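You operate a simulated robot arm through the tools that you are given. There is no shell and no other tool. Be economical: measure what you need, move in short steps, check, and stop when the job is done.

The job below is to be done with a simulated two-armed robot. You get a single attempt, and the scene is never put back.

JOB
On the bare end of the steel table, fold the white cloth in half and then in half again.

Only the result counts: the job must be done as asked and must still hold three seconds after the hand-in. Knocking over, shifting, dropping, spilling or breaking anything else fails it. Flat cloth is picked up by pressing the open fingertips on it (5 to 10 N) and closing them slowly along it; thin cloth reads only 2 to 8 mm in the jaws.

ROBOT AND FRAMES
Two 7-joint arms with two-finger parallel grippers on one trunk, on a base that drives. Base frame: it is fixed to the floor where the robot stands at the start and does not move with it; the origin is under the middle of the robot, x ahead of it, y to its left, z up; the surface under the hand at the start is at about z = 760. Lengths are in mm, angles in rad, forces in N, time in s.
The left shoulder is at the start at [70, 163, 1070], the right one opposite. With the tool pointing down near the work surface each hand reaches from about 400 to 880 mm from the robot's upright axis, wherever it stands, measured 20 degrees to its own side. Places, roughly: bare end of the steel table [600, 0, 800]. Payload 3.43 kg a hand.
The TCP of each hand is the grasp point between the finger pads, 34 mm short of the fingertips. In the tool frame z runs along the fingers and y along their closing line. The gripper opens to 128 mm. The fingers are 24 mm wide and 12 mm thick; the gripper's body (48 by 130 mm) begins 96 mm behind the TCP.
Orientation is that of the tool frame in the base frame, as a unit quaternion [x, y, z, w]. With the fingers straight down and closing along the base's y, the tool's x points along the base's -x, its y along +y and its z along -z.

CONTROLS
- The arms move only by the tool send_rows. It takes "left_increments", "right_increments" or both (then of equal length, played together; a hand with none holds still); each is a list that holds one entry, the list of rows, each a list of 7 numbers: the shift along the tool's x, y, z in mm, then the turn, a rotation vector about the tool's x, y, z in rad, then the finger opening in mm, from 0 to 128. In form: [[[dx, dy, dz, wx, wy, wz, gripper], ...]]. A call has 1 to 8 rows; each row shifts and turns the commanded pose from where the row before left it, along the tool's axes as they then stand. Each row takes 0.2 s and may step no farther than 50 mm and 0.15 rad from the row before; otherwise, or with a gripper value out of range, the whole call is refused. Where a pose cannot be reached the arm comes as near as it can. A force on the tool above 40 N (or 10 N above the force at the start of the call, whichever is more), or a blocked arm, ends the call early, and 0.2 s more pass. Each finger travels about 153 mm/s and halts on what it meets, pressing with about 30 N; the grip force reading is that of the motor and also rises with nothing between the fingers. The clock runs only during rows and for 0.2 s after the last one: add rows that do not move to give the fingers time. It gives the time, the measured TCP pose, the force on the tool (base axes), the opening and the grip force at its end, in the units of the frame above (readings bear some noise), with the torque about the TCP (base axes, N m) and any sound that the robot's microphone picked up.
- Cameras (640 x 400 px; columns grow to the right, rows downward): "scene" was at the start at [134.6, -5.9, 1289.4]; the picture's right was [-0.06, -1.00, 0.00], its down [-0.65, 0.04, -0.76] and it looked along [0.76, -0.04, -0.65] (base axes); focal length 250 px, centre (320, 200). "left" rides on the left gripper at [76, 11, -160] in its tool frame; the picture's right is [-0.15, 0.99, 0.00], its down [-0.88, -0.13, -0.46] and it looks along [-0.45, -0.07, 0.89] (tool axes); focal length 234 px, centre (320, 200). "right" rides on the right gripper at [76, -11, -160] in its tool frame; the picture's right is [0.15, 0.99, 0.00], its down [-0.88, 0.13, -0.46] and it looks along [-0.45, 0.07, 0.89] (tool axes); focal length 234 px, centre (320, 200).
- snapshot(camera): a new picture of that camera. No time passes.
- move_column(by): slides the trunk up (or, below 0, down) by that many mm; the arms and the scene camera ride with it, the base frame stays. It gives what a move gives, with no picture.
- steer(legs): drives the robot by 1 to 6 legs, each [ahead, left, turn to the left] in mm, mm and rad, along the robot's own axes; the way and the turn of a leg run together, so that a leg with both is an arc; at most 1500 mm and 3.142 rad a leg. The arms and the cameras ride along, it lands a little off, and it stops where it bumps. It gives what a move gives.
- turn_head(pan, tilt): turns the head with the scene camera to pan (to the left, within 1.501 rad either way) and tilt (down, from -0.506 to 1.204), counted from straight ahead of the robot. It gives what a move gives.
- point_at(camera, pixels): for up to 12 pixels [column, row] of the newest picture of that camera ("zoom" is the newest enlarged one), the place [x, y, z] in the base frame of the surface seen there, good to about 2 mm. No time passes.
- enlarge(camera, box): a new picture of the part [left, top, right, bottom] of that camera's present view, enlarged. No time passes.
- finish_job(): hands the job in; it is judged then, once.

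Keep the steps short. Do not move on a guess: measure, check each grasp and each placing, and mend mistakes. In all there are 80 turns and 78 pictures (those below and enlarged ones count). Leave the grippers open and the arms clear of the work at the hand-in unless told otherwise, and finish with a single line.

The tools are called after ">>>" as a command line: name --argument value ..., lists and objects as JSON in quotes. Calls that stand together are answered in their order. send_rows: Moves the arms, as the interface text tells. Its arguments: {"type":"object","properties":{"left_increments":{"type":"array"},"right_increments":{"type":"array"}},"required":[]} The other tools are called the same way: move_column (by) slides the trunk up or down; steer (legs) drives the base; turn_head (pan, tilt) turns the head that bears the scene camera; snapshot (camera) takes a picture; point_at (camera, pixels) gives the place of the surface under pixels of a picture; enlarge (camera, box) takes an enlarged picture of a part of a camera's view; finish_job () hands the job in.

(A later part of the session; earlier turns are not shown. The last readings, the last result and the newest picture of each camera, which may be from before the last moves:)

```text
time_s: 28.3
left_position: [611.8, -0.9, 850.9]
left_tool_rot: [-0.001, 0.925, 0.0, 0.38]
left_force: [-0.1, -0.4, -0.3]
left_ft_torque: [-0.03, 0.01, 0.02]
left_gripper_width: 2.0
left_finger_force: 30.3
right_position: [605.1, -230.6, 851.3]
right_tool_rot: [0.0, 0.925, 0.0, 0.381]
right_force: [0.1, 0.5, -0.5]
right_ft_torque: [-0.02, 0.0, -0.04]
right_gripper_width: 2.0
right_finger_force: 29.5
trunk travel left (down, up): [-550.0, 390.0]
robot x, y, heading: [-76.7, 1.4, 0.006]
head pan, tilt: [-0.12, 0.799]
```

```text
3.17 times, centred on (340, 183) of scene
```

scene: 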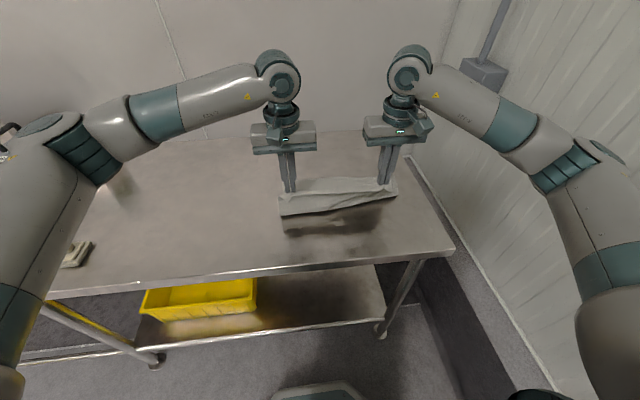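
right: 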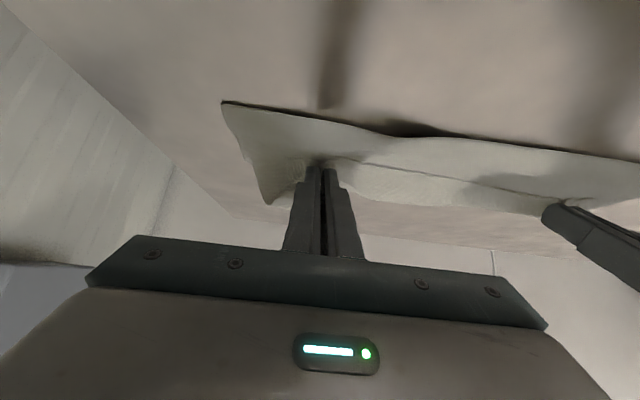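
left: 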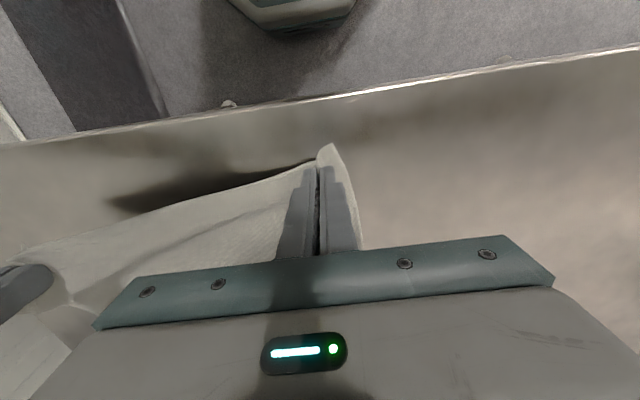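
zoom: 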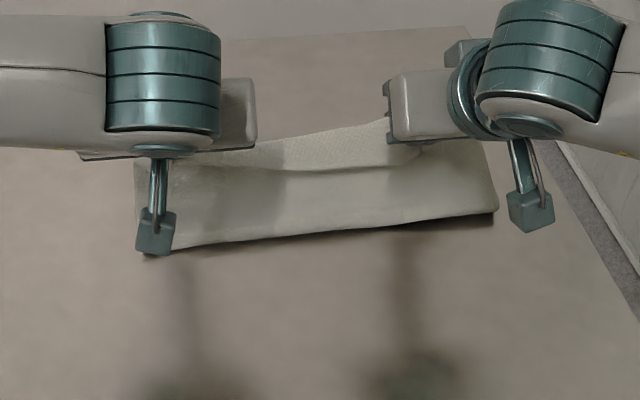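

Measuring the strip and the roll in this raised state to understand the shape.

>>> point_at --camera "zoom" --pixels '[[320, 137], [320, 150], [320, 165], [320, 174], [320, 190], [320, 210], [320, 228], [370, 125], [440, 148], [480, 150], [150, 180], [490, 210]]'

```text
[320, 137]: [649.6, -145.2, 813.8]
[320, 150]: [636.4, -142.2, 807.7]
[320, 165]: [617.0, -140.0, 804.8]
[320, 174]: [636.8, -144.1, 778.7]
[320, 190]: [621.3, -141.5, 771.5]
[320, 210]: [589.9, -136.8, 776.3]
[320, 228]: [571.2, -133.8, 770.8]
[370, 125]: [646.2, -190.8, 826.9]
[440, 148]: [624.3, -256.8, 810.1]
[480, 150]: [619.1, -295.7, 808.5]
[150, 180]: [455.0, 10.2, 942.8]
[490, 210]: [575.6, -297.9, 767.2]
```

The hem is still unflipped: it curls back over at x≈617 because the crease was carried too far. I'll take the hem back toward the robot so the lower half lies out again, then come forward low with tension and more tilt. First I drive the base back 100 mm with the hands raised.

>>> steer --legs '[[-100, 0, 0]]'

>>> send_rows --left_increments '[[[14.1, 0, -14.2, 0, 0, 0, 0], [14.1, 0, -14.2, 0, 0, 0, 0], [14.1, 0, -14.2, 0, 0, 0, 0], [14.1, 0, -14.2, 0, 0, 0, 0], [14.1, 0, -14.2, 0, 0, 0, 0], [0, 0, 0, 0, 0, 0, 0]]]' --right_increments '[[[14.1, 0, -14.2, 0, 0, 0, 0], [14.1, 0, -14.2, 0, 0, 0, 0], [14.1, 0, -14.2, 0, 0, 0, 0], [14.1, 0, -14.2, 0, 0, 0, 0], [14.1, 0, -14.2, 0, 0, 0, 0], [0, 0, 0, 0, 0, 0, 0]]]'

>>> snapshot --camera "scene"

```text
time_s: 29.5
left_position: [512.3, 0.6, 852.0]
left_tool_rot: [-0.002, 0.925, 0.0, 0.38]
left_force: [0.1, -0.2, -0.2]
left_ft_torque: [0.0, -0.01, -0.01]
left_gripper_width: 1.9
left_finger_force: 30.1
right_position: [505.6, -230.2, 852.2]
right_tool_rot: [-0.001, 0.925, 0.001, 0.38]
right_force: [-0.2, 0.9, 0.6]
right_ft_torque: [-0.03, -0.02, -0.02]
right_gripper_width: 2.1
right_finger_force: 29.4
trunk travel left (down, up): [-550.0, 390.0]
robot x, y, heading: [-182.1, 0.6, 0.004]
head pan, tilt: [-0.12, 0.799]
```

```text
time_s: 30.9
left_position: [413.9, -0.0, 850.9]
left_tool_rot: [-0.002, 0.925, 0.001, 0.38]
left_force: [0.7, -0.5, -0.4]
left_ft_torque: [-0.03, 0.03, -0.02]
left_gripper_width: 2.1
left_finger_force: 30.2
right_position: [404.1, -232.0, 852.4]
right_tool_rot: [-0.001, 0.925, 0.001, 0.38]
right_force: [0.4, -0.5, 0.6]
right_ft_torque: [-0.01, -0.01, -0.01]
right_gripper_width: 2.2
right_finger_force: 30.5
trunk travel left (down, up): [-550.0, 390.0]
robot x, y, heading: [-179.5, 0.7, 0.001]
head pan, tilt: [-0.12, 0.799]
```

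```text
47 pictures are left
```

scene: 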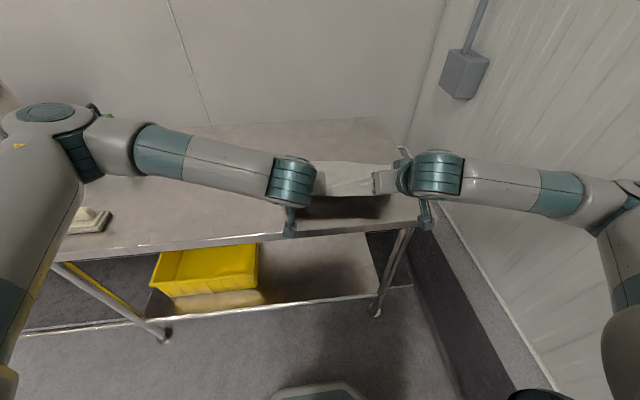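

Turning the head back up a little and enlarging shows whether the bottom half lies flat.

>>> enlarge --camera "scene" --box '[260, 120, 440, 234]'

```text
3.51 times, centred on (350, 177) of scene
```

zoom: 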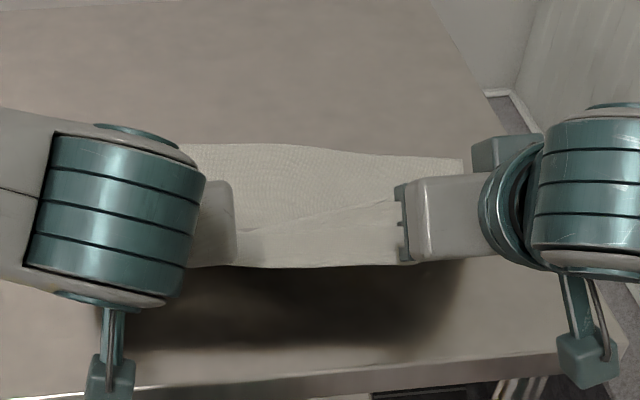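

>>> point_at --camera "zoom" --pixels '[[200, 148], [260, 147], [330, 152], [400, 158], [455, 162], [300, 180], [300, 210], [300, 240], [300, 263], [380, 262], [250, 262]]'

```text
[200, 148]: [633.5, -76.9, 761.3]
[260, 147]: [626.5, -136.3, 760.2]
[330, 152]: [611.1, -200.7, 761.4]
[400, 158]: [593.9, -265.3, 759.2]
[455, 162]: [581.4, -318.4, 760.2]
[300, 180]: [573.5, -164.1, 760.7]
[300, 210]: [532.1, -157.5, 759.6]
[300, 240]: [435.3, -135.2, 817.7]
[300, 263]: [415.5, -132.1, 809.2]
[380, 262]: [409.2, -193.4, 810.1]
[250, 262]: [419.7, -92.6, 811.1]
```

The far edge now runs from about (641,11) to (579,-319): the cloth has turned about -0.19 rad, but its lower half lies flat. I'll fold along its own axis: left tip to about (618,-40), right tip to about (575,-268), low and tilted. This is the first half.

>>> send_rows --left_increments '[[[-7.7, -3.3, 13.5, 0, 0, 0, 0], [-7.7, -3.3, 13.5, 0, 0, 0, 0], [-7.7, -3.3, 13.5, 0, 0, 0, 0], [-7.7, -3.3, 13.5, 0, 0, 0, 0], [-7.7, -3.3, 13.5, 0, 0, 0, 0], [-7.7, -3.3, 13.5, 0, 0, 0, 0], [0, 0, 0, 0, 0, 0, 0]]]' --right_increments '[[[-5.8, -3, 11.6, 0, 0, 0, 0], [-5.8, -3, 11.6, 0, 0, 0, 0], [-5.8, -3, 11.6, 0, 0, 0, 0], [-5.8, -3, 11.6, 0, 0, 0, 0], [-5.8, -3, 11.6, 0, 0, 0, 0], [-5.8, -3, 11.6, 0, 0, 0, 0], [0, 0, 0, 0, 0, 0, 0]]]'

>>> turn_head --pan -0.2 --tilt 0.7

>>> enlarge --camera "scene" --box '[220, 120, 420, 246]'

```text
time_s: 32.5
left_position: [501.9, -21.7, 826.9]
left_tool_rot: [0.0, 0.925, 0.0, 0.381]
left_force: [-0.1, -0.3, 0.1]
left_ft_torque: [0.01, 0.0, -0.02]
left_gripper_width: 2.2
left_finger_force: 29.9
right_position: [479.1, -248.4, 828.6]
right_tool_rot: [-0.001, 0.925, 0.0, 0.38]
right_force: [0.0, 0.0, 1.1]
right_ft_torque: [0.0, 0.01, -0.02]
right_gripper_width: 2.0
right_finger_force: 30.2
trunk travel left (down, up): [-550.0, 390.0]
robot x, y, heading: [-177.6, 1.2, 0.003]
head pan, tilt: [-0.12, 0.799]
```

```text
time_s: 33.1
left_position: [500.6, -20.4, 827.2]
left_tool_rot: [-0.001, 0.925, 0.0, 0.379]
left_force: [0.2, -0.1, 0.2]
left_ft_torque: [-0.02, 0.02, -0.01]
left_gripper_width: 2.0
left_finger_force: 30.3
right_position: [479.2, -246.9, 827.4]
right_tool_rot: [-0.002, 0.925, 0.001, 0.38]
right_force: [-0.8, -0.6, 1.0]
right_ft_torque: [-0.02, -0.02, 0.0]
right_gripper_width: 1.8
right_finger_force: 30.2
trunk travel left (down, up): [-550.0, 390.0]
robot x, y, heading: [-177.6, 1.0, 0.002]
head pan, tilt: [-0.201, 0.7]
```

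```text
3.17 times, centred on (320, 183) of scene
```

zoom: 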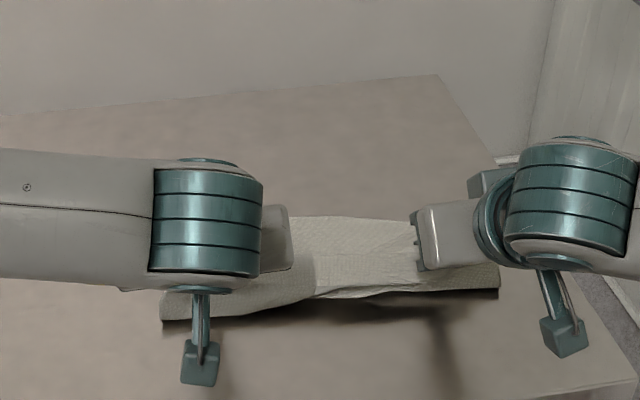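

Both grips hold. I continue forward at the same low height.

>>> send_rows --left_increments '[[[-11.4, -3.3, 11.2, 0, 0, 0, 0], [-11.4, -3.3, 11.2, 0, 0, 0, 0], [-11.4, -3.3, 11.2, 0, 0, 0, 0], [-11.4, -3.3, 11.2, 0, 0, 0, 0], [-11.4, -3.3, 11.2, 0, 0, 0, 0], [-11.4, -3.3, 11.2, 0, 0, 0, 0], [0, 0, 0, 0, 0, 0, 0]]]' --right_increments '[[[-9.3, -3, 9.1, 0, 0, 0, 0], [-9.3, -3, 9.1, 0, 0, 0, 0], [-9.3, -3, 9.1, 0, 0, 0, 0], [-9.3, -3, 9.1, 0, 0, 0, 0], [-9.3, -3, 9.1, 0, 0, 0, 0], [-9.3, -3, 9.1, 0, 0, 0, 0], [0, 0, 0, 0, 0, 0, 0]]]'

>>> enlarge --camera "scene" --box '[220, 120, 420, 246]'

>>> snapshot --camera "right"

```text
time_s: 34.7
left_position: [597.5, -39.3, 828.2]
left_tool_rot: [0.0, 0.925, 0.0, 0.381]
left_force: [-0.3, -0.2, -0.2]
left_ft_torque: [0.05, 0.0, -0.01]
left_gripper_width: 1.9
left_finger_force: 30.4
right_position: [559.0, -265.3, 827.3]
right_tool_rot: [-0.001, 0.925, 0.0, 0.381]
right_force: [0.5, 0.5, -0.3]
right_ft_torque: [0.03, -0.01, -0.01]
right_gripper_width: 2.1
right_finger_force: 30.5
trunk travel left (down, up): [-550.0, 390.0]
robot x, y, heading: [-178.2, 1.4, -0.002]
head pan, tilt: [-0.201, 0.7]
```

```text
3.17 times, centred on (320, 183) of scene
```

zoom: 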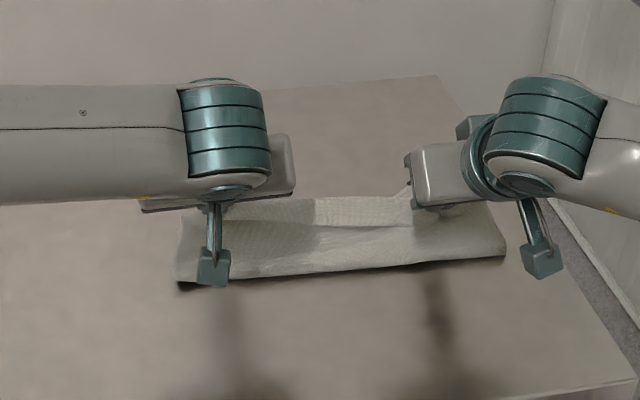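

```text
43 pictures are left
```

right: 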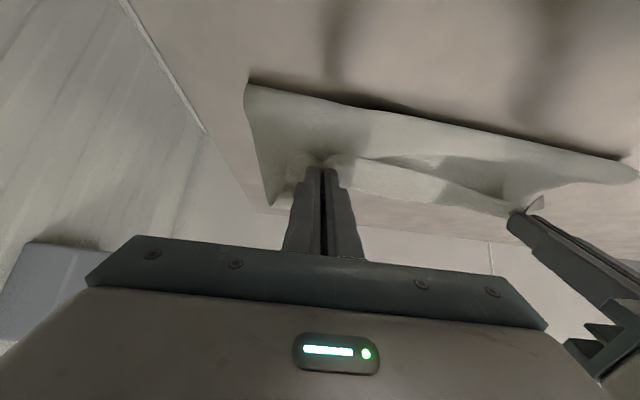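

>>> point_at --camera "zoom" --pixels '[[330, 199], [350, 212], [350, 224], [350, 232], [390, 198], [350, 250], [350, 268], [182, 285], [200, 240], [500, 252], [490, 210], [450, 222]]'

>>> point_at --camera "right" --pixels '[[250, 90], [272, 200], [400, 160], [450, 185], [440, 195], [380, 160], [620, 175], [520, 170], [350, 105]]'

```text
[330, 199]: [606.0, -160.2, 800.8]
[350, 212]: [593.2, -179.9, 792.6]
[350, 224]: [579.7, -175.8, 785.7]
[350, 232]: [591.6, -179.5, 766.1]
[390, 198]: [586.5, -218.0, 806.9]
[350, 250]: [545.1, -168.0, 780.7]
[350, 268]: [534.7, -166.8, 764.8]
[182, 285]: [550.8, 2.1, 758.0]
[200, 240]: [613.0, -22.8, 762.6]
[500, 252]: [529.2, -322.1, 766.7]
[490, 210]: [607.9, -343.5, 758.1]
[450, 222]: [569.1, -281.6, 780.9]
```

```text
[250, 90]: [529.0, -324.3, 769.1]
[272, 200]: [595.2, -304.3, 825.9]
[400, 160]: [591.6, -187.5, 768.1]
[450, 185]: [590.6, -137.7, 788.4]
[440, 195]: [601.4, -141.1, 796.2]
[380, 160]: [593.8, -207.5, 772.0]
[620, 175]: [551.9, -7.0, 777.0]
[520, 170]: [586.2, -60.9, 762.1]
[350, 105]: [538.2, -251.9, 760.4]
```

I now see the mistake: the sheet leaves the pinch pointing ahead, and to lay down flipped it must swing through *down*. So the fingers should tilt the other way, pointing back toward the robot. I'll bring the hem back while rolling the tilt from +0.78 to -0.34.

>>> send_rows --left_increments '[[[6.4, 0, -14.8, 0, 0.14, 0, 0], [8.4, 0, -13.8, 0, 0.14, 0, 0], [10.3, 0, -12.5, 0, 0.14, 0, 0], [11.9, 0, -10.9, 0, 0.14, 0, 0], [13.3, 0, -9.1, 0, 0.14, 0, 0], [14.5, 0, -7.2, 0, 0.14, 0, 0], [15.4, 0, -5.1, 0, 0.14, 0, 0], [15.9, 0, -2.9, 0, 0.14, 0, 0]]]' --right_increments '[[[6.4, 0, -14.8, 0, 0.14, 0, 0], [8.4, 0, -13.8, 0, 0.14, 0, 0], [10.3, 0, -12.5, 0, 0.14, 0, 0], [11.9, 0, -10.9, 0, 0.14, 0, 0], [13.3, 0, -9.1, 0, 0.14, 0, 0], [14.5, 0, -7.2, 0, 0.14, 0, 0], [15.4, 0, -5.1, 0, 0.14, 0, 0], [15.9, 0, -2.9, 0, 0.14, 0, 0]]]'

>>> enlarge --camera "scene" --box '[220, 120, 420, 246]'

```text
time_s: 36.5
left_position: [476.8, -40.3, 877.3]
left_tool_rot: [-0.001, 0.985, 0.0, -0.171]
left_force: [-0.5, -0.3, 0.6]
left_ft_torque: [-0.01, -0.06, -0.03]
left_gripper_width: 2.0
left_finger_force: 30.3
right_position: [438.5, -267.7, 875.2]
right_tool_rot: [-0.001, 0.985, 0.001, -0.17]
right_force: [-0.1, 0.0, -0.5]
right_ft_torque: [0.03, 0.03, -0.03]
right_gripper_width: 1.7
right_finger_force: 29.8
trunk travel left (down, up): [-550.0, 390.0]
robot x, y, heading: [-181.3, -2.8, -0.0]
head pan, tilt: [-0.201, 0.7]
```

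```text
3.17 times, centred on (320, 183) of scene
```

zoom: 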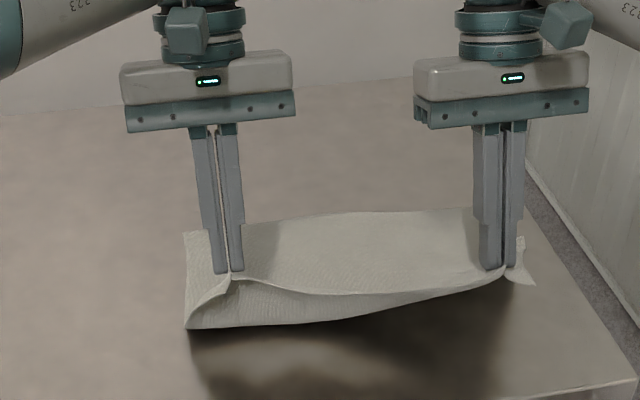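

Now the view is clear and the hem hangs the right way. I'll measure the far corners (186,233) and about (522,240), plus the crease.

>>> point_at --camera "zoom" --pixels '[[188, 235], [260, 222], [340, 215], [400, 213], [460, 211], [520, 242], [530, 283], [188, 325], [260, 325], [340, 317], [440, 298], [480, 288]]'

```text
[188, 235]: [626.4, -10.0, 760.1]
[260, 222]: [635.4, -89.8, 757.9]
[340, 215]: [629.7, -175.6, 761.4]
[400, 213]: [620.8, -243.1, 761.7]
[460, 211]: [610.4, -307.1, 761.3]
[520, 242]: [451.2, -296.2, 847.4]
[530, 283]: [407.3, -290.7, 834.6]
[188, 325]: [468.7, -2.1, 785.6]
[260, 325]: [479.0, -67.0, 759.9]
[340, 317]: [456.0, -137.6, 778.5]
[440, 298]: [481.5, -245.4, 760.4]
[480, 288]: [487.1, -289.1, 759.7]
```

The far edge now runs (626,-10) – (633,-130) – (610,-307), nearly square. I lower both hands 15 mm, bring the right one 20 mm ahead, then use the base (120 mm ahead) to carry the hem over, which also restores reach.

>>> send_rows --left_increments '[[[-2.5, 0, 7, 0, 0, 0, 0], [-2.5, 0, 7.1, 0, 0, 0, 0], [0, 0, 0, 0, 0, 0, 0]]]' --right_increments '[[[-12, 0, 3.7, 0, 0, 0, 0], [-12, 0, 3.7, 0, 0, 0, 0], [0, 0, 0, 0, 0, 0, 0]]]'

>>> steer --legs '[[120, -6, 0]]'

>>> enlarge --camera "scene" --box '[200, 120, 440, 272]'

```text
time_s: 37.3
left_position: [478.3, -39.7, 860.6]
left_tool_rot: [-0.001, 0.986, 0.0, -0.169]
left_force: [-0.2, 0.4, 0.4]
left_ft_torque: [0.0, 0.01, -0.01]
left_gripper_width: 1.9
left_finger_force: 29.7
right_position: [457.1, -265.4, 860.3]
right_tool_rot: [-0.002, 0.986, 0.0, -0.168]
right_force: [-1.1, -0.2, -1.1]
right_ft_torque: [0.02, 0.03, 0.01]
right_gripper_width: 2.1
right_finger_force: 29.6
trunk travel left (down, up): [-550.0, 390.0]
robot x, y, heading: [-179.8, 0.1, 0.004]
head pan, tilt: [-0.201, 0.7]
```

```text
time_s: 38.6
left_position: [598.4, -44.7, 861.7]
left_tool_rot: [-0.002, 0.986, -0.001, -0.169]
left_force: [0.5, 0.0, -0.8]
left_ft_torque: [-0.03, 0.0, 0.0]
left_gripper_width: 2.0
left_finger_force: 29.6
right_position: [577.1, -270.8, 859.6]
right_tool_rot: [-0.002, 0.986, 0.0, -0.169]
right_force: [-0.6, 0.6, -0.6]
right_ft_torque: [-0.01, 0.01, -0.01]
right_gripper_width: 1.9
right_finger_force: 29.1
trunk travel left (down, up): [-550.0, 390.0]
robot x, y, heading: [-60.2, -4.1, 0.006]
head pan, tilt: [-0.201, 0.7]
```

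```text
2.63 times, centred on (320, 196) of scene
```

zoom: 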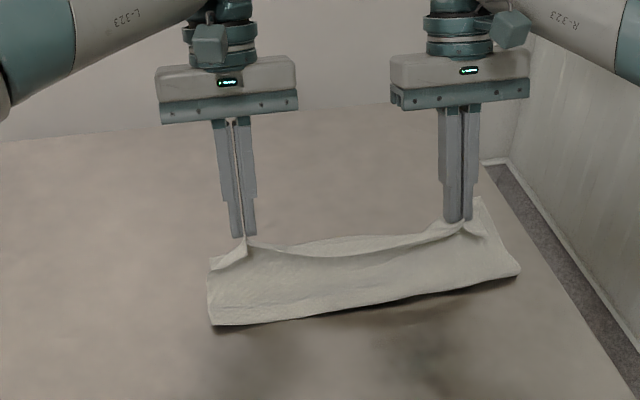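

The sheet now drapes from the hem back to the crease, as wanted. I'll measure the far edge and crease again.

>>> point_at --camera "zoom" --pixels '[[213, 262], [320, 243], [350, 239], [380, 238], [420, 236], [480, 200], [214, 323], [300, 315], [400, 298], [515, 272], [300, 253], [370, 250]]'

```text
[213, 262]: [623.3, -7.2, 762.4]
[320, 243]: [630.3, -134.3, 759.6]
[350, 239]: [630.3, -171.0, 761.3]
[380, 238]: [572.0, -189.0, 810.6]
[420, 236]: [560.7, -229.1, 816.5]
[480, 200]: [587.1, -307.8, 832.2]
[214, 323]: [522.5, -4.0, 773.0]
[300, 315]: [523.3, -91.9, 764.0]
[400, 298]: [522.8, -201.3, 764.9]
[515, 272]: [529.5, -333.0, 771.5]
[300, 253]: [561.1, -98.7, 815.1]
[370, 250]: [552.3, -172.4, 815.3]
```

The far edge is at x≈624–630 and the crease at ≈522. I'll go forward with more back-tilt, then bring the hem down on the far edge, spreading the right hand 8 mm to tighten the hem.

>>> send_rows --left_increments '[[[-20, 0, -1.2, 0, 0.14, 0, 0], [-20, 0, -0.9, 0, 0.14, 0, 0], [-20.2, 0, 6.6, 0, 0.14, 0, 0], [-7.2, 0, 7.6, 0, 0, 0, 0], [-7.3, 0, 7.6, 0, 0, 0, 0], [0, 0, 0, 0, 0, 0, 0]]]' --right_increments '[[[-22.5, -2, -2.1, 0, 0.14, 0, 0], [-22.4, -2, -2.1, 0, 0.14, 0, 0], [-22.4, -2, 5, 0, 0.14, 0, 0], [-7.2, -2, 7.6, 0, 0, 0, 0], [-7.3, 0, 7.6, 0, 0, 0, 0], [0, 0, 0, 0, 0, 0, 0]]]'

>>> enlarge --camera "scene" --box '[200, 120, 440, 272]'

```text
time_s: 40.0
left_position: [554.7, -72.9, 819.9]
left_tool_rot: [0.0, 0.94, 0.004, -0.341]
left_force: [-0.7, -0.1, 1.3]
left_ft_torque: [-0.02, -0.02, 0.0]
left_gripper_width: 1.9
left_finger_force: 30.1
left hand out of reach, approached as far as the arm can: row 2, 3
right_position: [586.2, -268.3, 818.4]
right_tool_rot: [-0.001, 0.929, -0.001, -0.37]
right_force: [0.5, -0.1, -0.2]
right_ft_torque: [0.04, 0.02, 0.0]
right_gripper_width: 1.8
right_finger_force: 29.4
right hand out of reach, approached as far as the arm can: row 3
trunk travel left (down, up): [-550.0, 390.0]
robot x, y, heading: [-60.1, -6.8, 0.007]
head pan, tilt: [-0.201, 0.7]
```

```text
2.63 times, centred on (320, 196) of scene
```

zoom: 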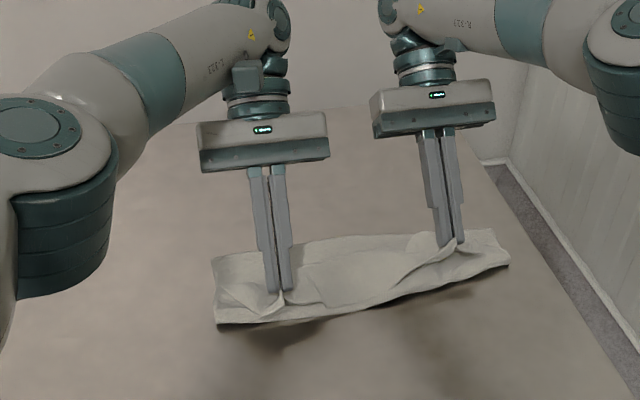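

The arms ran out of reach at that tilt, and the left was pulled back. I'll bring both hands to matching poses (tips x≈520, 20 mm higher, tilt about -0.5), then drive 80 mm ahead.

>>> send_rows --left_increments '[[[7, 9.5, -3.2, 0, -0.065, 0, 0], [7, 9.5, -3.2, 0, -0.065, 0, 0], [7, 9.5, -3.2, 0, -0.065, 0, 0], [0, 0, 0, 0, 0, 0, 0]]]' --right_increments '[[[14.2, -1, 4, 0, -0.085, 0, 0], [14.2, -1, 4, 0, -0.085, 0, 0], [14.2, -1, 4, 0, -0.085, 0, 0], [0, 0, 0, 0, 0, 0, 0]]]'

>>> enlarge --camera "scene" --box '[200, 120, 440, 272]'

```text
time_s: 41.0
left_position: [543.3, -46.0, 839.2]
left_tool_rot: [0.0, 0.968, 0.005, -0.249]
left_force: [-0.5, -0.1, 0.1]
left_ft_torque: [0.03, 0.02, 0.03]
left_gripper_width: 2.1
left_finger_force: 30.3
right_position: [546.8, -273.0, 836.9]
right_tool_rot: [-0.002, 0.968, 0.0, -0.249]
right_force: [0.6, 0.6, -0.4]
right_ft_torque: [-0.01, 0.02, 0.0]
right_gripper_width: 2.2
right_finger_force: 29.7
trunk travel left (down, up): [-550.0, 390.0]
robot x, y, heading: [-59.7, -6.0, 0.007]
head pan, tilt: [-0.201, 0.7]
```

```text
2.63 times, centred on (320, 196) of scene
```

zoom: 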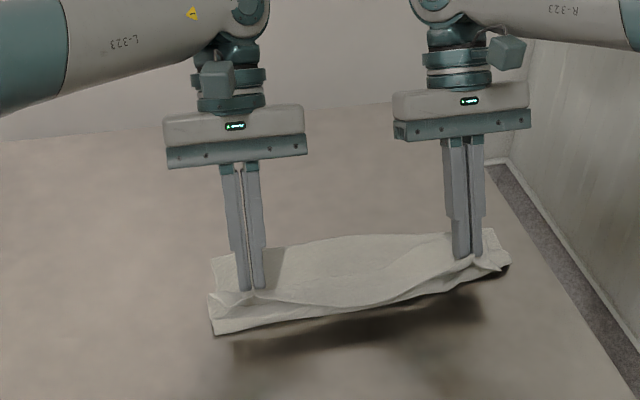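

Good matching poses, cloth tidy. Driving 80 mm ahead now.

>>> steer --legs '[[80, 0, 0]]'

>>> enlarge --camera "scene" --box '[200, 120, 440, 272]'

```text
time_s: 42.0
left_position: [620.1, -44.8, 840.4]
left_tool_rot: [0.0, 0.968, 0.005, -0.249]
left_force: [-0.3, -1.2, 0.2]
left_ft_torque: [0.01, 0.02, 0.05]
left_gripper_width: 1.8
left_finger_force: 30.9
right_position: [625.9, -272.4, 836.3]
right_tool_rot: [-0.001, 0.968, 0.0, -0.251]
right_force: [1.3, -0.1, 0.2]
right_ft_torque: [0.02, 0.01, 0.0]
right_gripper_width: 2.1
right_finger_force: 30.0
trunk travel left (down, up): [-550.0, 390.0]
robot x, y, heading: [18.5, -4.0, 0.007]
head pan, tilt: [-0.201, 0.7]
```

```text
2.63 times, centred on (320, 196) of scene
```

zoom: 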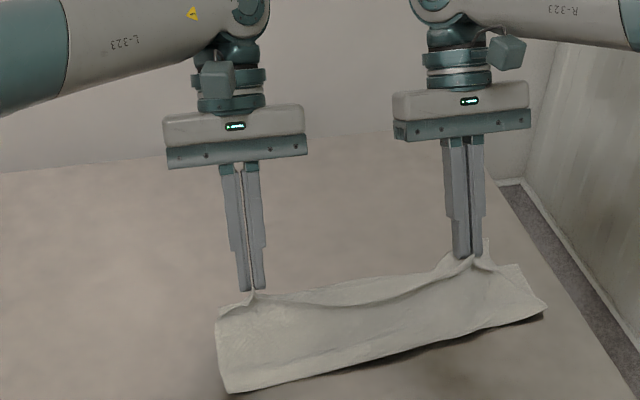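

Excellent drape. Measuring far edge, crease, hem.

>>> point_at --camera "zoom" --pixels '[[220, 308], [230, 303], [300, 293], [360, 287], [430, 272], [525, 266], [540, 304], [228, 388], [300, 380], [400, 352], [480, 330], [330, 303]]'

```text
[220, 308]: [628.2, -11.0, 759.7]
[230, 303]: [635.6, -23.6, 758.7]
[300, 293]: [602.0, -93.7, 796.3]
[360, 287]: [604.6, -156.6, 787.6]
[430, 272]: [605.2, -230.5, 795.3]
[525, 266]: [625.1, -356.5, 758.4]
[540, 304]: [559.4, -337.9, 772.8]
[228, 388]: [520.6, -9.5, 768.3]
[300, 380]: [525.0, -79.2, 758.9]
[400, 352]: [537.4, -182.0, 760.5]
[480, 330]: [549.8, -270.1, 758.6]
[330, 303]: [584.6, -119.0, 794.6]
```

The far edge runs from about (630,-12) to (622,-345), and the hem hangs just short of it. I lower both hands to lay the hem on it: left +19 mm in x, right +6 mm.

>>> send_rows --left_increments '[[[-9, 0, 6.5, 0, 0, 0, 0], [-9, 0, 6.5, 0, 0, 0, 0], [-9, 0, 6.5, 0, 0, 0, 0], [-9, 0, 6.5, 0, 0, 0, 0], [0, 0, 0, 0, 0, 0, 0]]]' --right_increments '[[[-5.6, 0, 7.2, 0, 0, 0, 0], [-5.6, 0, 7.2, 0, 0, 0, 0], [-5.6, 0, 7.2, 0, 0, 0, 0], [-5.6, 0, 7.2, 0, 0, 0, 0], [0, 0, 0, 0, 0, 0, 0]]]'

>>> enlarge --camera "scene" --box '[200, 150, 440, 302]'

```text
time_s: 43.2
left_position: [638.9, -42.8, 800.4]
left_tool_rot: [0.0, 0.969, 0.004, -0.248]
left_force: [0.9, 0.8, 10.2]
left_ft_torque: [0.01, 0.16, -0.02]
left_gripper_width: 2.0
left_finger_force: 30.1
right_position: [630.0, -273.0, 801.4]
right_tool_rot: [-0.002, 0.968, -0.001, -0.25]
right_force: [-0.2, 0.0, -0.2]
right_ft_torque: [0.04, -0.01, -0.02]
right_gripper_width: 1.7
right_finger_force: 30.2
trunk travel left (down, up): [-550.0, 390.0]
robot x, y, heading: [19.0, -7.5, -0.0]
head pan, tilt: [-0.201, 0.7]
```

```text
2.63 times, centred on (320, 226) of scene
```

zoom: 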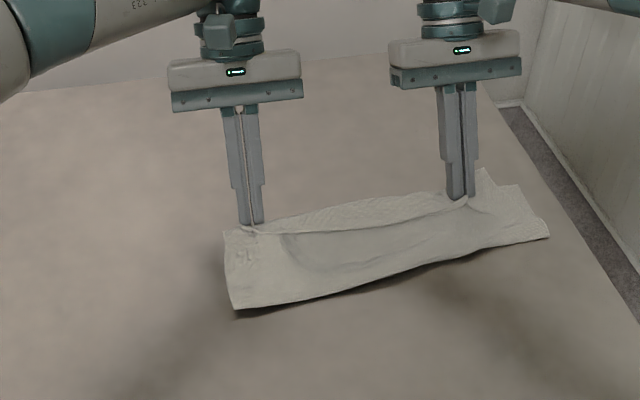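

Left touches (10 N). I'll measure hem versus far edge in mid-span before letting go.

>>> point_at --camera "zoom" --pixels '[[300, 214], [350, 206], [400, 197], [300, 228], [350, 226], [400, 219], [225, 233], [515, 187], [485, 170], [547, 235], [300, 298], [440, 262]]'

```text
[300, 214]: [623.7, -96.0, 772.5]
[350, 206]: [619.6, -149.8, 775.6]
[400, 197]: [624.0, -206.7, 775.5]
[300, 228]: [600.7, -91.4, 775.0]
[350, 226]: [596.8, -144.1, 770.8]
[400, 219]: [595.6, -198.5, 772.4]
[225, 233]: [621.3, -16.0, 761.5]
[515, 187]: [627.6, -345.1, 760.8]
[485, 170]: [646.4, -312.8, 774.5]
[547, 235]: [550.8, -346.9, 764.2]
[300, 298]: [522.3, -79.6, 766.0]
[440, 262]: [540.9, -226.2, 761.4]
```

The held strip (x 597–624) is still a lip turned back toward the robot, which I'll let spring open by releasing. I open the fingers gently and withdraw along the tool axis.

>>> send_rows --left_increments '[[[0, 0, -2, 0, 0, 0, 6], [0, 0, 0, 0, 0, 0, 14], [0, 0, 0, 0, 0, 0, 24], [0, 0, -12, 0, 0, 0, 30], [0, 0, -20, 0, 0, 0, 30], [0, 0, -20, 0, 0, 0, 30]]]' --right_increments '[[[0, 0, 3, 0, 0, 0, 6], [0, 0, 0, 0, 0, 0, 14], [0, 0, 0, 0, 0, 0, 24], [0, 0, -12, 0, 0, 0, 30], [0, 0, -20, 0, 0, 0, 30], [0, 0, -20, 0, 0, 0, 30]]]'

>>> enlarge --camera "scene" --box '[200, 150, 440, 302]'

```text
time_s: 44.6
left_position: [666.8, -46.0, 845.8]
left_tool_rot: [-0.001, 0.968, 0.005, -0.249]
left_force: [0.0, 0.6, -0.4]
left_ft_torque: [0.01, 0.02, 0.01]
left_gripper_width: 30.0
left_finger_force: 0.1
right_position: [652.2, -272.9, 844.9]
right_tool_rot: [-0.002, 0.968, 0.0, -0.249]
right_force: [0.8, -0.2, 1.5]
right_ft_torque: [-0.02, 0.0, 0.0]
right_gripper_width: 30.1
right_finger_force: 0.2
trunk travel left (down, up): [-550.0, 390.0]
robot x, y, heading: [16.5, -3.3, 0.004]
head pan, tilt: [-0.201, 0.7]
```

```text
2.63 times, centred on (320, 226) of scene
```

zoom: 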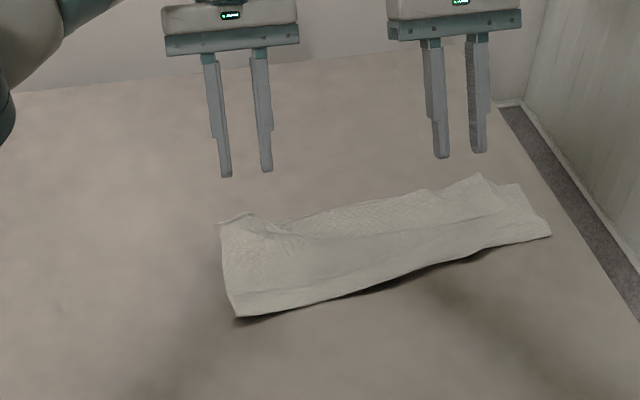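

It sprang open on release. I raise the hands clear and look closer.

>>> send_rows --left_increments '[[[0, 0, -30, 0, -0.12, 0, 40], [0, 0, -30, 0, -0.12, 0, 40], [0, 0, -30, 0, -0.12, 0, 40], [0, 0, -30, 0, -0.12, 0, 40], [0, 0, 0, 0, 0, 0, 40]]]' --right_increments '[[[0, 0, -30, 0, -0.12, 0, 40], [0, 0, -30, 0, -0.12, 0, 40], [0, 0, -30, 0, -0.12, 0, 40], [0, 0, -30, 0, -0.12, 0, 40], [0, 0, 0, 0, 0, 0, 40]]]'

>>> enlarge --camera "scene" --box '[260, 200, 420, 300]'

```text
time_s: 45.8
left_position: [705.2, -47.5, 957.5]
left_tool_rot: [0.0, 1.0, 0.006, -0.012]
left_force: [-0.4, 0.0, -0.6]
left_ft_torque: [0.05, 0.04, -0.01]
left_gripper_width: 39.8
left_finger_force: 0.0
right_position: [693.8, -271.9, 958.3]
right_tool_rot: [-0.002, 1.0, 0.0, -0.012]
right_force: [0.3, 0.6, 0.1]
right_ft_torque: [0.01, 0.02, -0.02]
right_gripper_width: 40.0
right_finger_force: 0.0
trunk travel left (down, up): [-550.0, 390.0]
robot x, y, heading: [16.2, -6.4, -0.002]
head pan, tilt: [-0.201, 0.7]
```

```text
4.00 times, centred on (340, 250) of scene
```

zoom: 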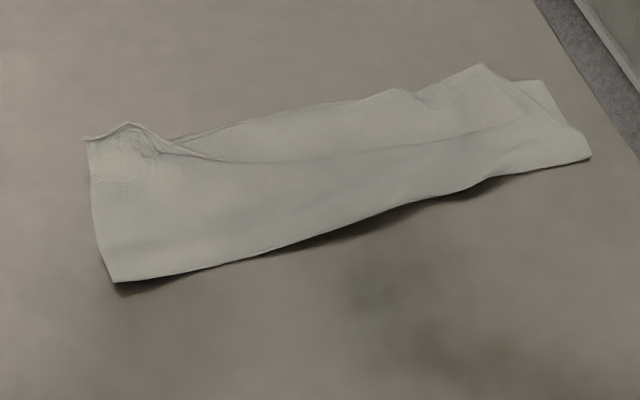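

>>> point_at --camera "zoom" --pixels '[[90, 142], [130, 128], [180, 140], [240, 124], [310, 108], [395, 93], [430, 100], [480, 68], [545, 85], [585, 155], [118, 278], [230, 160]]'

>>> point_at --camera "zoom" --pixels '[[300, 150], [300, 170], [400, 145], [450, 130], [500, 125], [300, 240], [400, 205], [490, 180], [300, 200], [350, 120], [480, 100], [530, 110]]'

```text
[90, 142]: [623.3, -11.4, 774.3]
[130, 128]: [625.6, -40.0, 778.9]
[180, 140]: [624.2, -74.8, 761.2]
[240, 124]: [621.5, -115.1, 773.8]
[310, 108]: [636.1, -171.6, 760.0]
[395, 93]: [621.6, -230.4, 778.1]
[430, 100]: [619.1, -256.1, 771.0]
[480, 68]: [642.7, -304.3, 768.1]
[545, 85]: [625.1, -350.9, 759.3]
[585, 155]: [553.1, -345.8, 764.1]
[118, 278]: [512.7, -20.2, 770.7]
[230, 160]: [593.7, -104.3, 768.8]
```

```text
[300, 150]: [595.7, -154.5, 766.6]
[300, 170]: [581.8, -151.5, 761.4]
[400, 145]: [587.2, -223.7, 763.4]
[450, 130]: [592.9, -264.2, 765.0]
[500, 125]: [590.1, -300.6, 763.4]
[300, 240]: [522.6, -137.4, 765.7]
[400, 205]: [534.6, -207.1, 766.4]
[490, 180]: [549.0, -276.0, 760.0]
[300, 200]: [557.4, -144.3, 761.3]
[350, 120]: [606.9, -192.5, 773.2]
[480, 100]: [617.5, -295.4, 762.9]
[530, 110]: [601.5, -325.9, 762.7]
```

I need a sharper look at the strip along the far edge and at the left corner.

>>> enlarge --camera "scene" --box '[275, 210, 345, 254]'

>>> enlarge --camera "scene" --box '[340, 205, 410, 249]'

```text
9.09 times, centred on (310, 232) of scene
```

zoom: 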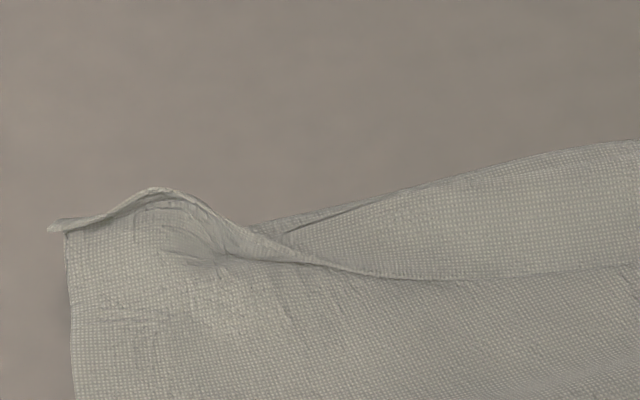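

```text
9.09 times, centred on (375, 227) of scene
```

zoom: 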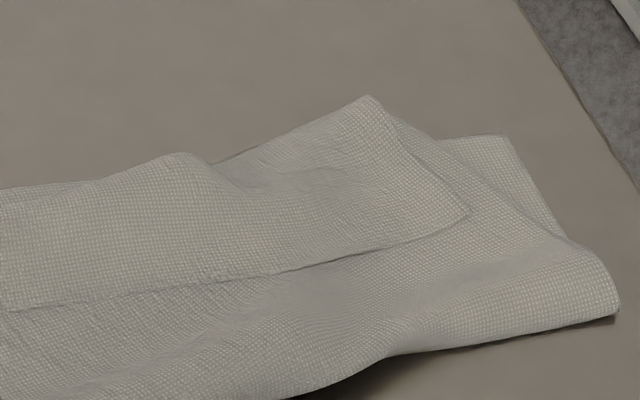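

Now it's clear: the left corner lies flipped on the far corner, but from mid-span to the right a lip is folded back on top, its free corner at (466,212). I'll measure the lip so I can grip its edge and pull it forward.

>>> point_at --camera "zoom" --pixels '[[464, 211], [420, 235], [350, 255], [250, 276], [150, 290], [30, 307], [370, 100], [290, 130], [190, 157], [502, 142], [612, 305], [400, 180]]'

```text
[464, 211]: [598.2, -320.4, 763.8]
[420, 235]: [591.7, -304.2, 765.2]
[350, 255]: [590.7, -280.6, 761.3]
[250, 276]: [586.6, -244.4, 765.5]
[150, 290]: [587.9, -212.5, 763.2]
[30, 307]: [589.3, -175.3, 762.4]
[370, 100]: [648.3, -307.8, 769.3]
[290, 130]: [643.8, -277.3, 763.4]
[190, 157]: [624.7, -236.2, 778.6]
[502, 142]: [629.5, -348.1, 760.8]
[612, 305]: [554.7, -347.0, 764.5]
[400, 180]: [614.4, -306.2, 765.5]
```

The lip's free hem lies at x≈590, its corner at (598,-320), its fold at x≈645. I'll pin the good left corner with closed left fingers, and grip the lip corner with the right hand at about (604,-289). Both approach first.

>>> send_rows --left_increments '[[[24, 4, 37, 0, -0.024, 0, 0], [24, 4, 37, 0, 0, 0, 0], [24, 4, 37, 0, 0, 0, 0], [22, 4, 37, 0, 0, 0, 0], [0, 0, 0, 0, 0, 0, 0]]]' --right_increments '[[[22.5, -4.2, 38, 0, -0.024, 0, 34], [22.5, -4.2, 38, 0, 0, 0, 34], [22.5, -4.2, 38, 0, 0, 0, 34], [22.5, -4.2, 37, 0, 0, 0, 34], [0, 0, 0, 0, 0, 0, 34]]]'

>>> snapshot --camera "right"

```text
time_s: 47.0
left_position: [609.8, -26.4, 810.3]
left_tool_rot: [0.0, 1.0, 0.004, 0.001]
left_force: [-0.6, -0.5, 0.8]
left_ft_torque: [-0.01, -0.01, -0.03]
left_gripper_width: 0.0
left_finger_force: 30.1
right_position: [597.4, -290.3, 810.1]
right_tool_rot: [-0.002, 1.0, 0.0, 0.0]
right_force: [0.5, -0.4, -0.3]
right_ft_torque: [-0.01, 0.03, -0.01]
right_gripper_width: 34.1
right_finger_force: 0.1
trunk travel left (down, up): [-550.0, 390.0]
robot x, y, heading: [20.1, -5.2, 0.002]
head pan, tilt: [-0.201, 0.7]
```

```text
32 pictures are left
```

right: 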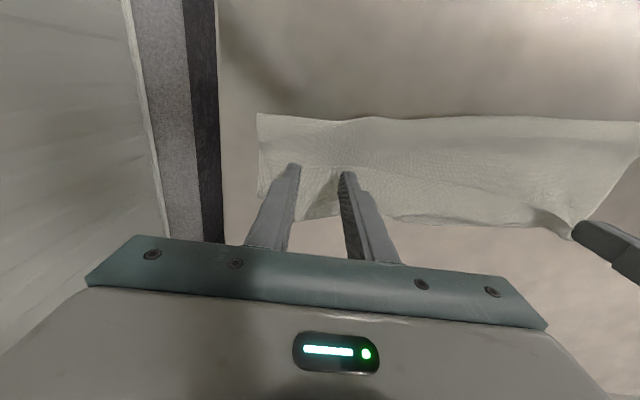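

The fingertips sit right at the lip's edge. I move 10 mm ahead and lower; the left goes down to pin.

>>> send_rows --left_increments '[[[0, 0, 5, 0, 0, 0, 0], [0, 0, 5, 0, 0, 0, 0], [0, 0, 2, 0, 0, 0, 0], [0, 0, 0, 0, 0, 0, 0]]]' --right_increments '[[[-10, 0, 5, 0, 0, 0, 34], [0, 0, 4, 0, 0, 0, 34], [0, 0, 2, 0, 0, 0, 34], [0, 0, 0, 0, 0, 0, 34]]]'

```text
time_s: 48.0
left_position: [607.7, -28.1, 801.7]
left_tool_rot: [0.0, 1.0, 0.005, 0.001]
left_force: [-0.4, -0.2, -0.2]
left_ft_torque: [-0.01, 0.03, -0.01]
left_gripper_width: 0.0
left_finger_force: 29.7
right_position: [611.0, -289.1, 797.4]
right_tool_rot: [-0.002, 1.0, 0.0, 0.001]
right_force: [-1.2, -1.2, 7.9]
right_ft_torque: [-0.14, -0.01, -0.01]
right_gripper_width: 34.0
right_finger_force: 0.4
trunk travel left (down, up): [-550.0, 390.0]
robot x, y, heading: [15.7, -8.0, 0.004]
head pan, tilt: [-0.201, 0.7]
```

Right presses 8 N. I close it slowly while the left goes down to pin.

>>> send_rows --left_increments '[[[0, 0, 1.5, 0, 0, 0, 0], [0, 0, 1.5, 0, 0, 0, 0], [0, 0, 0.5, 0, 0, 0, 0], [0, 0, 0, 0, 0, 0, 0], [0, 0, 0, 0, 0, 0, 0], [0, 0, 0, 0, 0, 0, 0], [0, 0, 0, 0, 0, 0, 0], [0, 0, 0, 0, 0, 0, 0]]]' --right_increments '[[[0, 0, 0, 0, 0, 0, 30], [0, 0, 0, 0, 0, 0, 26], [0, 0, 0, 0, 0, 0, 22], [0, 0, 0, 0, 0, 0, 18], [0, 0, 0, 0, 0, 0, 13], [0, 0, 0, 0, 0, 0, 8], [0, 0, 0, 0, 0, 0, 3], [0, 0, 0, 0, 0, 0, 0]]]'

>>> enlarge --camera "scene" --box '[260, 180, 420, 290]'

```text
time_s: 49.8
left_position: [606.0, -29.2, 798.6]
left_tool_rot: [-0.001, 1.0, 0.004, 0.001]
left_force: [0.6, 0.1, 3.3]
left_ft_torque: [-0.01, -0.02, -0.02]
left_gripper_width: 0.0
left_finger_force: 29.8
right_position: [609.0, -288.0, 798.2]
right_tool_rot: [-0.002, 1.0, 0.001, 0.002]
right_force: [1.1, -0.7, 10.8]
right_ft_torque: [-0.1, -0.08, -0.04]
right_gripper_width: 2.3
right_finger_force: 29.8
trunk travel left (down, up): [-550.0, 390.0]
robot x, y, heading: [18.5, -6.7, 0.001]
head pan, tilt: [-0.201, 0.7]
```

```text
3.64 times, centred on (340, 235) of scene
```

zoom: 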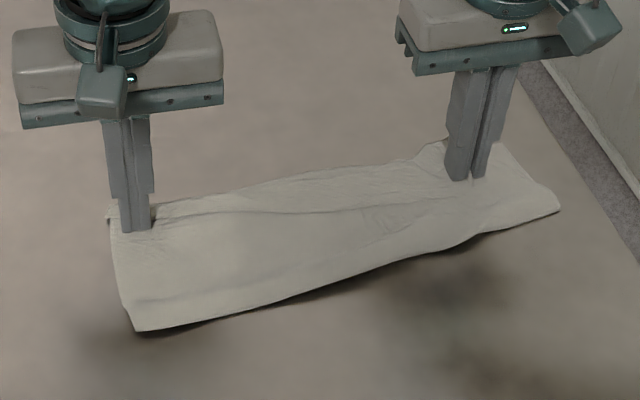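

The right holds one layer (2.3 mm). I lift it and carry it forward past the far edge under light tension, left hand pinning a bit firmer.

>>> send_rows --left_increments '[[[0, 0, 0.7, 0, 0, 0, 0], [0, 0, 0, 0, 0, 0, 0], [0, 0, 0, 0, 0, 0, 0], [0, 0, 0, 0, 0, 0, 0], [0, 0, 0, 0, 0, 0, 0], [0, 0, 0, 0, 0, 0, 0], [0, 0, 0, 0, 0, 0, 0]]]' --right_increments '[[[0, 0, -20, 0, 0, 0, 0], [-5, 0, -25, 0, 0, 0, 0], [-20, 0, -10, 0, 0.05, 0, 0], [-25, 0, 0, 0, 0.05, 0, 0], [-20, 0, 10, 0, 0.05, 0, 0], [-10, 0, 15, 0, 0.05, 0, 0], [0, 0, 0, 0, 0, 0, 0]]]'

>>> enlarge --camera "scene" --box '[260, 180, 420, 290]'

```text
time_s: 51.4
left_position: [606.8, -30.6, 797.0]
left_tool_rot: [0.001, 1.0, 0.004, 0.002]
left_force: [1.4, -3.1, 12.2]
left_ft_torque: [-0.12, -0.15, 0.0]
left_gripper_width: 0.0
left_finger_force: 29.3
right_position: [687.5, -289.0, 822.2]
right_tool_rot: [-0.002, 0.995, 0.0, -0.099]
right_force: [-0.4, 3.5, 0.1]
right_ft_torque: [0.14, 0.03, -0.02]
right_gripper_width: 2.2
right_finger_force: 29.9
trunk travel left (down, up): [-550.0, 390.0]
robot x, y, heading: [16.0, -7.0, 0.004]
head pan, tilt: [-0.201, 0.7]
```

```text
3.64 times, centred on (340, 235) of scene
```

zoom: 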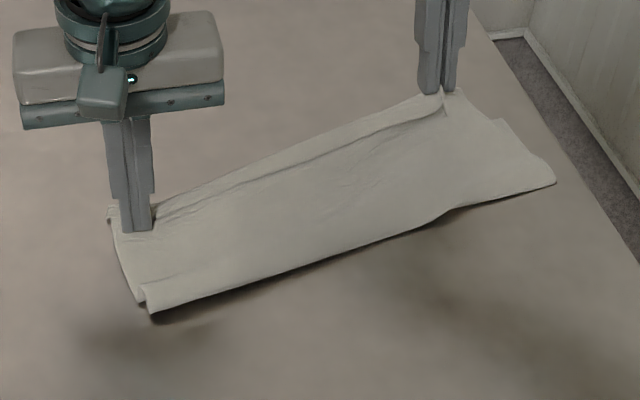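

Now the upper sheet is taut and flipped. I bring the right hand back low to the far edge (x≈632), letting the slack arch behind it.

>>> send_rows --right_increments '[[[10.2, 0, 5.1, 0, 0.03, 0, 0], [10.2, 0, 5.1, 0, 0.03, 0, 0], [10.2, 0, 5.1, 0, 0.03, 0, 0], [10.2, 0, 5.1, 0, 0.03, 0, 0], [10.2, 0, 5.1, 0, 0, 0, 0], [0, 0, 0, 0, 0, 0, 0]]]'

>>> enlarge --camera "scene" --box '[260, 180, 420, 290]'

```text
time_s: 52.8
left_position: [607.2, -27.5, 797.6]
left_tool_rot: [0.0, 1.0, 0.004, 0.0]
left_force: [1.8, -3.1, 13.2]
left_ft_torque: [-0.05, -0.09, 0.0]
left_gripper_width: 0.1
left_finger_force: 30.1
right_position: [629.1, -288.0, 808.6]
right_tool_rot: [-0.002, 0.987, 0.0, -0.159]
right_force: [0.0, 0.3, 0.0]
right_ft_torque: [-0.04, 0.01, 0.01]
right_gripper_width: 2.2
right_finger_force: 30.0
trunk travel left (down, up): [-550.0, 390.0]
robot x, y, heading: [18.0, -4.0, 0.003]
head pan, tilt: [-0.201, 0.7]
```

```text
3.64 times, centred on (340, 235) of scene
```

zoom: 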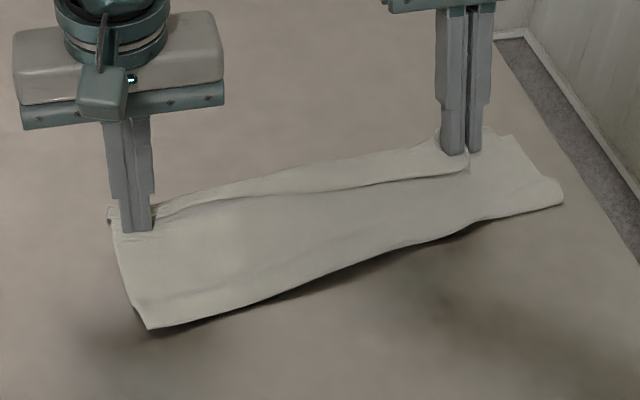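

The slack only goes back into a lip, because the pinch holds the hem unflipped. Better: pull forward taut again, lay that flat and let go, then re-grip the hem from above in its flipped state so it can be brought back without a lip. Forward and down first.

>>> send_rows --right_increments '[[[-10.2, 0, -5.1, 0, 0, 0, 0], [-10.2, 0, -5.1, 0, -0.04, 0, 0], [-12, 0, -5.1, 0, -0.04, 0, 0], [-12, 0, -5.1, 0, -0.04, 0, 0], [-14, 0, -2, 0, 0, 0, 0], [-5.1, 0, 8, 0, 0, 0, 0], [-5.1, 0, 8, 0, 0, 0, 0], [0, 0, 0, 0, 0, 0, 0]]]'

>>> enlarge --camera "scene" --box '[260, 180, 420, 290]'

```text
time_s: 54.6
left_position: [606.9, -29.0, 796.5]
left_tool_rot: [0.001, 1.0, 0.005, 0.003]
left_force: [3.0, -4.6, 12.3]
left_ft_torque: [-0.14, -0.22, 0.01]
left_gripper_width: 0.3
left_finger_force: 30.5
right_position: [701.0, -288.3, 800.3]
right_tool_rot: [-0.002, 0.995, -0.001, -0.099]
right_force: [-1.3, 4.9, 0.5]
right_ft_torque: [0.15, 0.06, -0.06]
right_gripper_width: 2.3
right_finger_force: 29.5
trunk travel left (down, up): [-550.0, 390.0]
robot x, y, heading: [16.8, -5.0, 0.002]
head pan, tilt: [-0.201, 0.7]
```

```text
3.64 times, centred on (340, 235) of scene
```

zoom: 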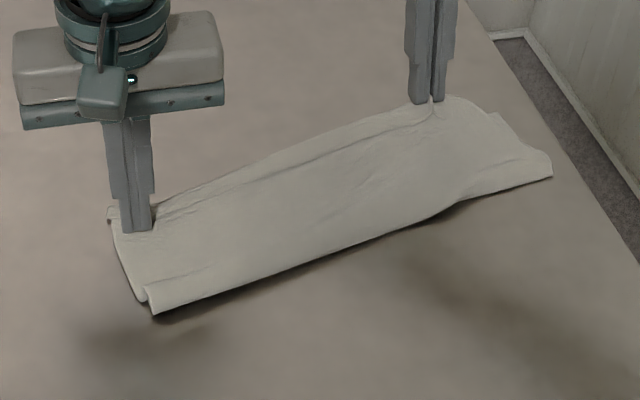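

Taut and nearly on the table. I lower 3 mm, open, and lift a little to see how the hem lies.

>>> send_rows --right_increments '[[[0, 0, 3, 0, 0, 0, 4], [0, 0, 0, 0, 0, 0, 14], [0, 0, 0, 0, 0, 0, 26], [0, 0, -10, 0, 0, 0, 34], [-8, 0, -25, 0, -0.1, 0, 34], [0, 0, -15, 0, -0.1, 0, 34], [0, 0, 0, 0, 0, 0, 34]]]'

>>> enlarge --camera "scene" --box '[260, 180, 420, 290]'

```text
time_s: 56.2
left_position: [607.2, -29.3, 797.8]
left_tool_rot: [0.001, 1.0, 0.004, 0.001]
left_force: [-0.5, -0.2, 12.8]
left_ft_torque: [-0.02, -0.08, 0.01]
left_gripper_width: 0.1
left_finger_force: 29.8
right_position: [716.4, -286.0, 844.8]
right_tool_rot: [-0.002, 1.0, 0.0, 0.001]
right_force: [0.4, 1.4, 0.7]
right_ft_torque: [0.0, -0.01, 0.0]
right_gripper_width: 34.0
right_finger_force: 0.1
trunk travel left (down, up): [-550.0, 390.0]
robot x, y, heading: [14.5, -5.8, 0.003]
head pan, tilt: [-0.201, 0.7]
```

```text
3.64 times, centred on (340, 235) of scene
```

zoom: 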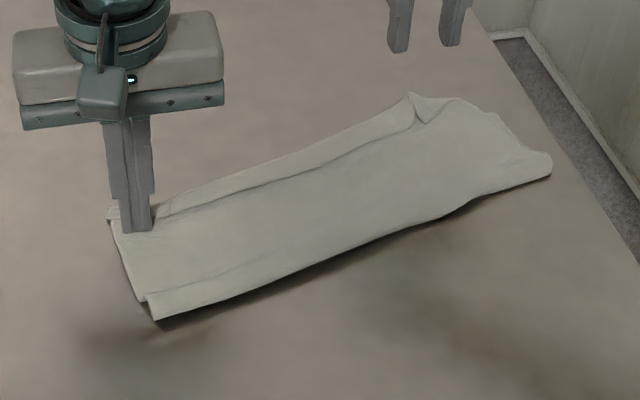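

The right corner is flipped now; a narrow lip remains along mid-span. I'll measure corner, lip and crease.

>>> point_at --camera "zoom" --pixels '[[412, 96], [460, 101], [495, 115], [548, 175], [422, 120], [340, 125], [330, 157], [200, 187], [200, 205], [155, 315], [440, 220], [520, 140]]'

```text
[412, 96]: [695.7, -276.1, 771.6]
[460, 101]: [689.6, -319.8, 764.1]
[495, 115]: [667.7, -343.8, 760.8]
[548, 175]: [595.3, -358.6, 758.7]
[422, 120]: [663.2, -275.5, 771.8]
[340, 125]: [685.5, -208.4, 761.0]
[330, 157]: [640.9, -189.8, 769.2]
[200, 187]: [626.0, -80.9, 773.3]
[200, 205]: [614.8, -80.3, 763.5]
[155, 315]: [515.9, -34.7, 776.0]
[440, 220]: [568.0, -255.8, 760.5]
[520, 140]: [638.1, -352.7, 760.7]
```

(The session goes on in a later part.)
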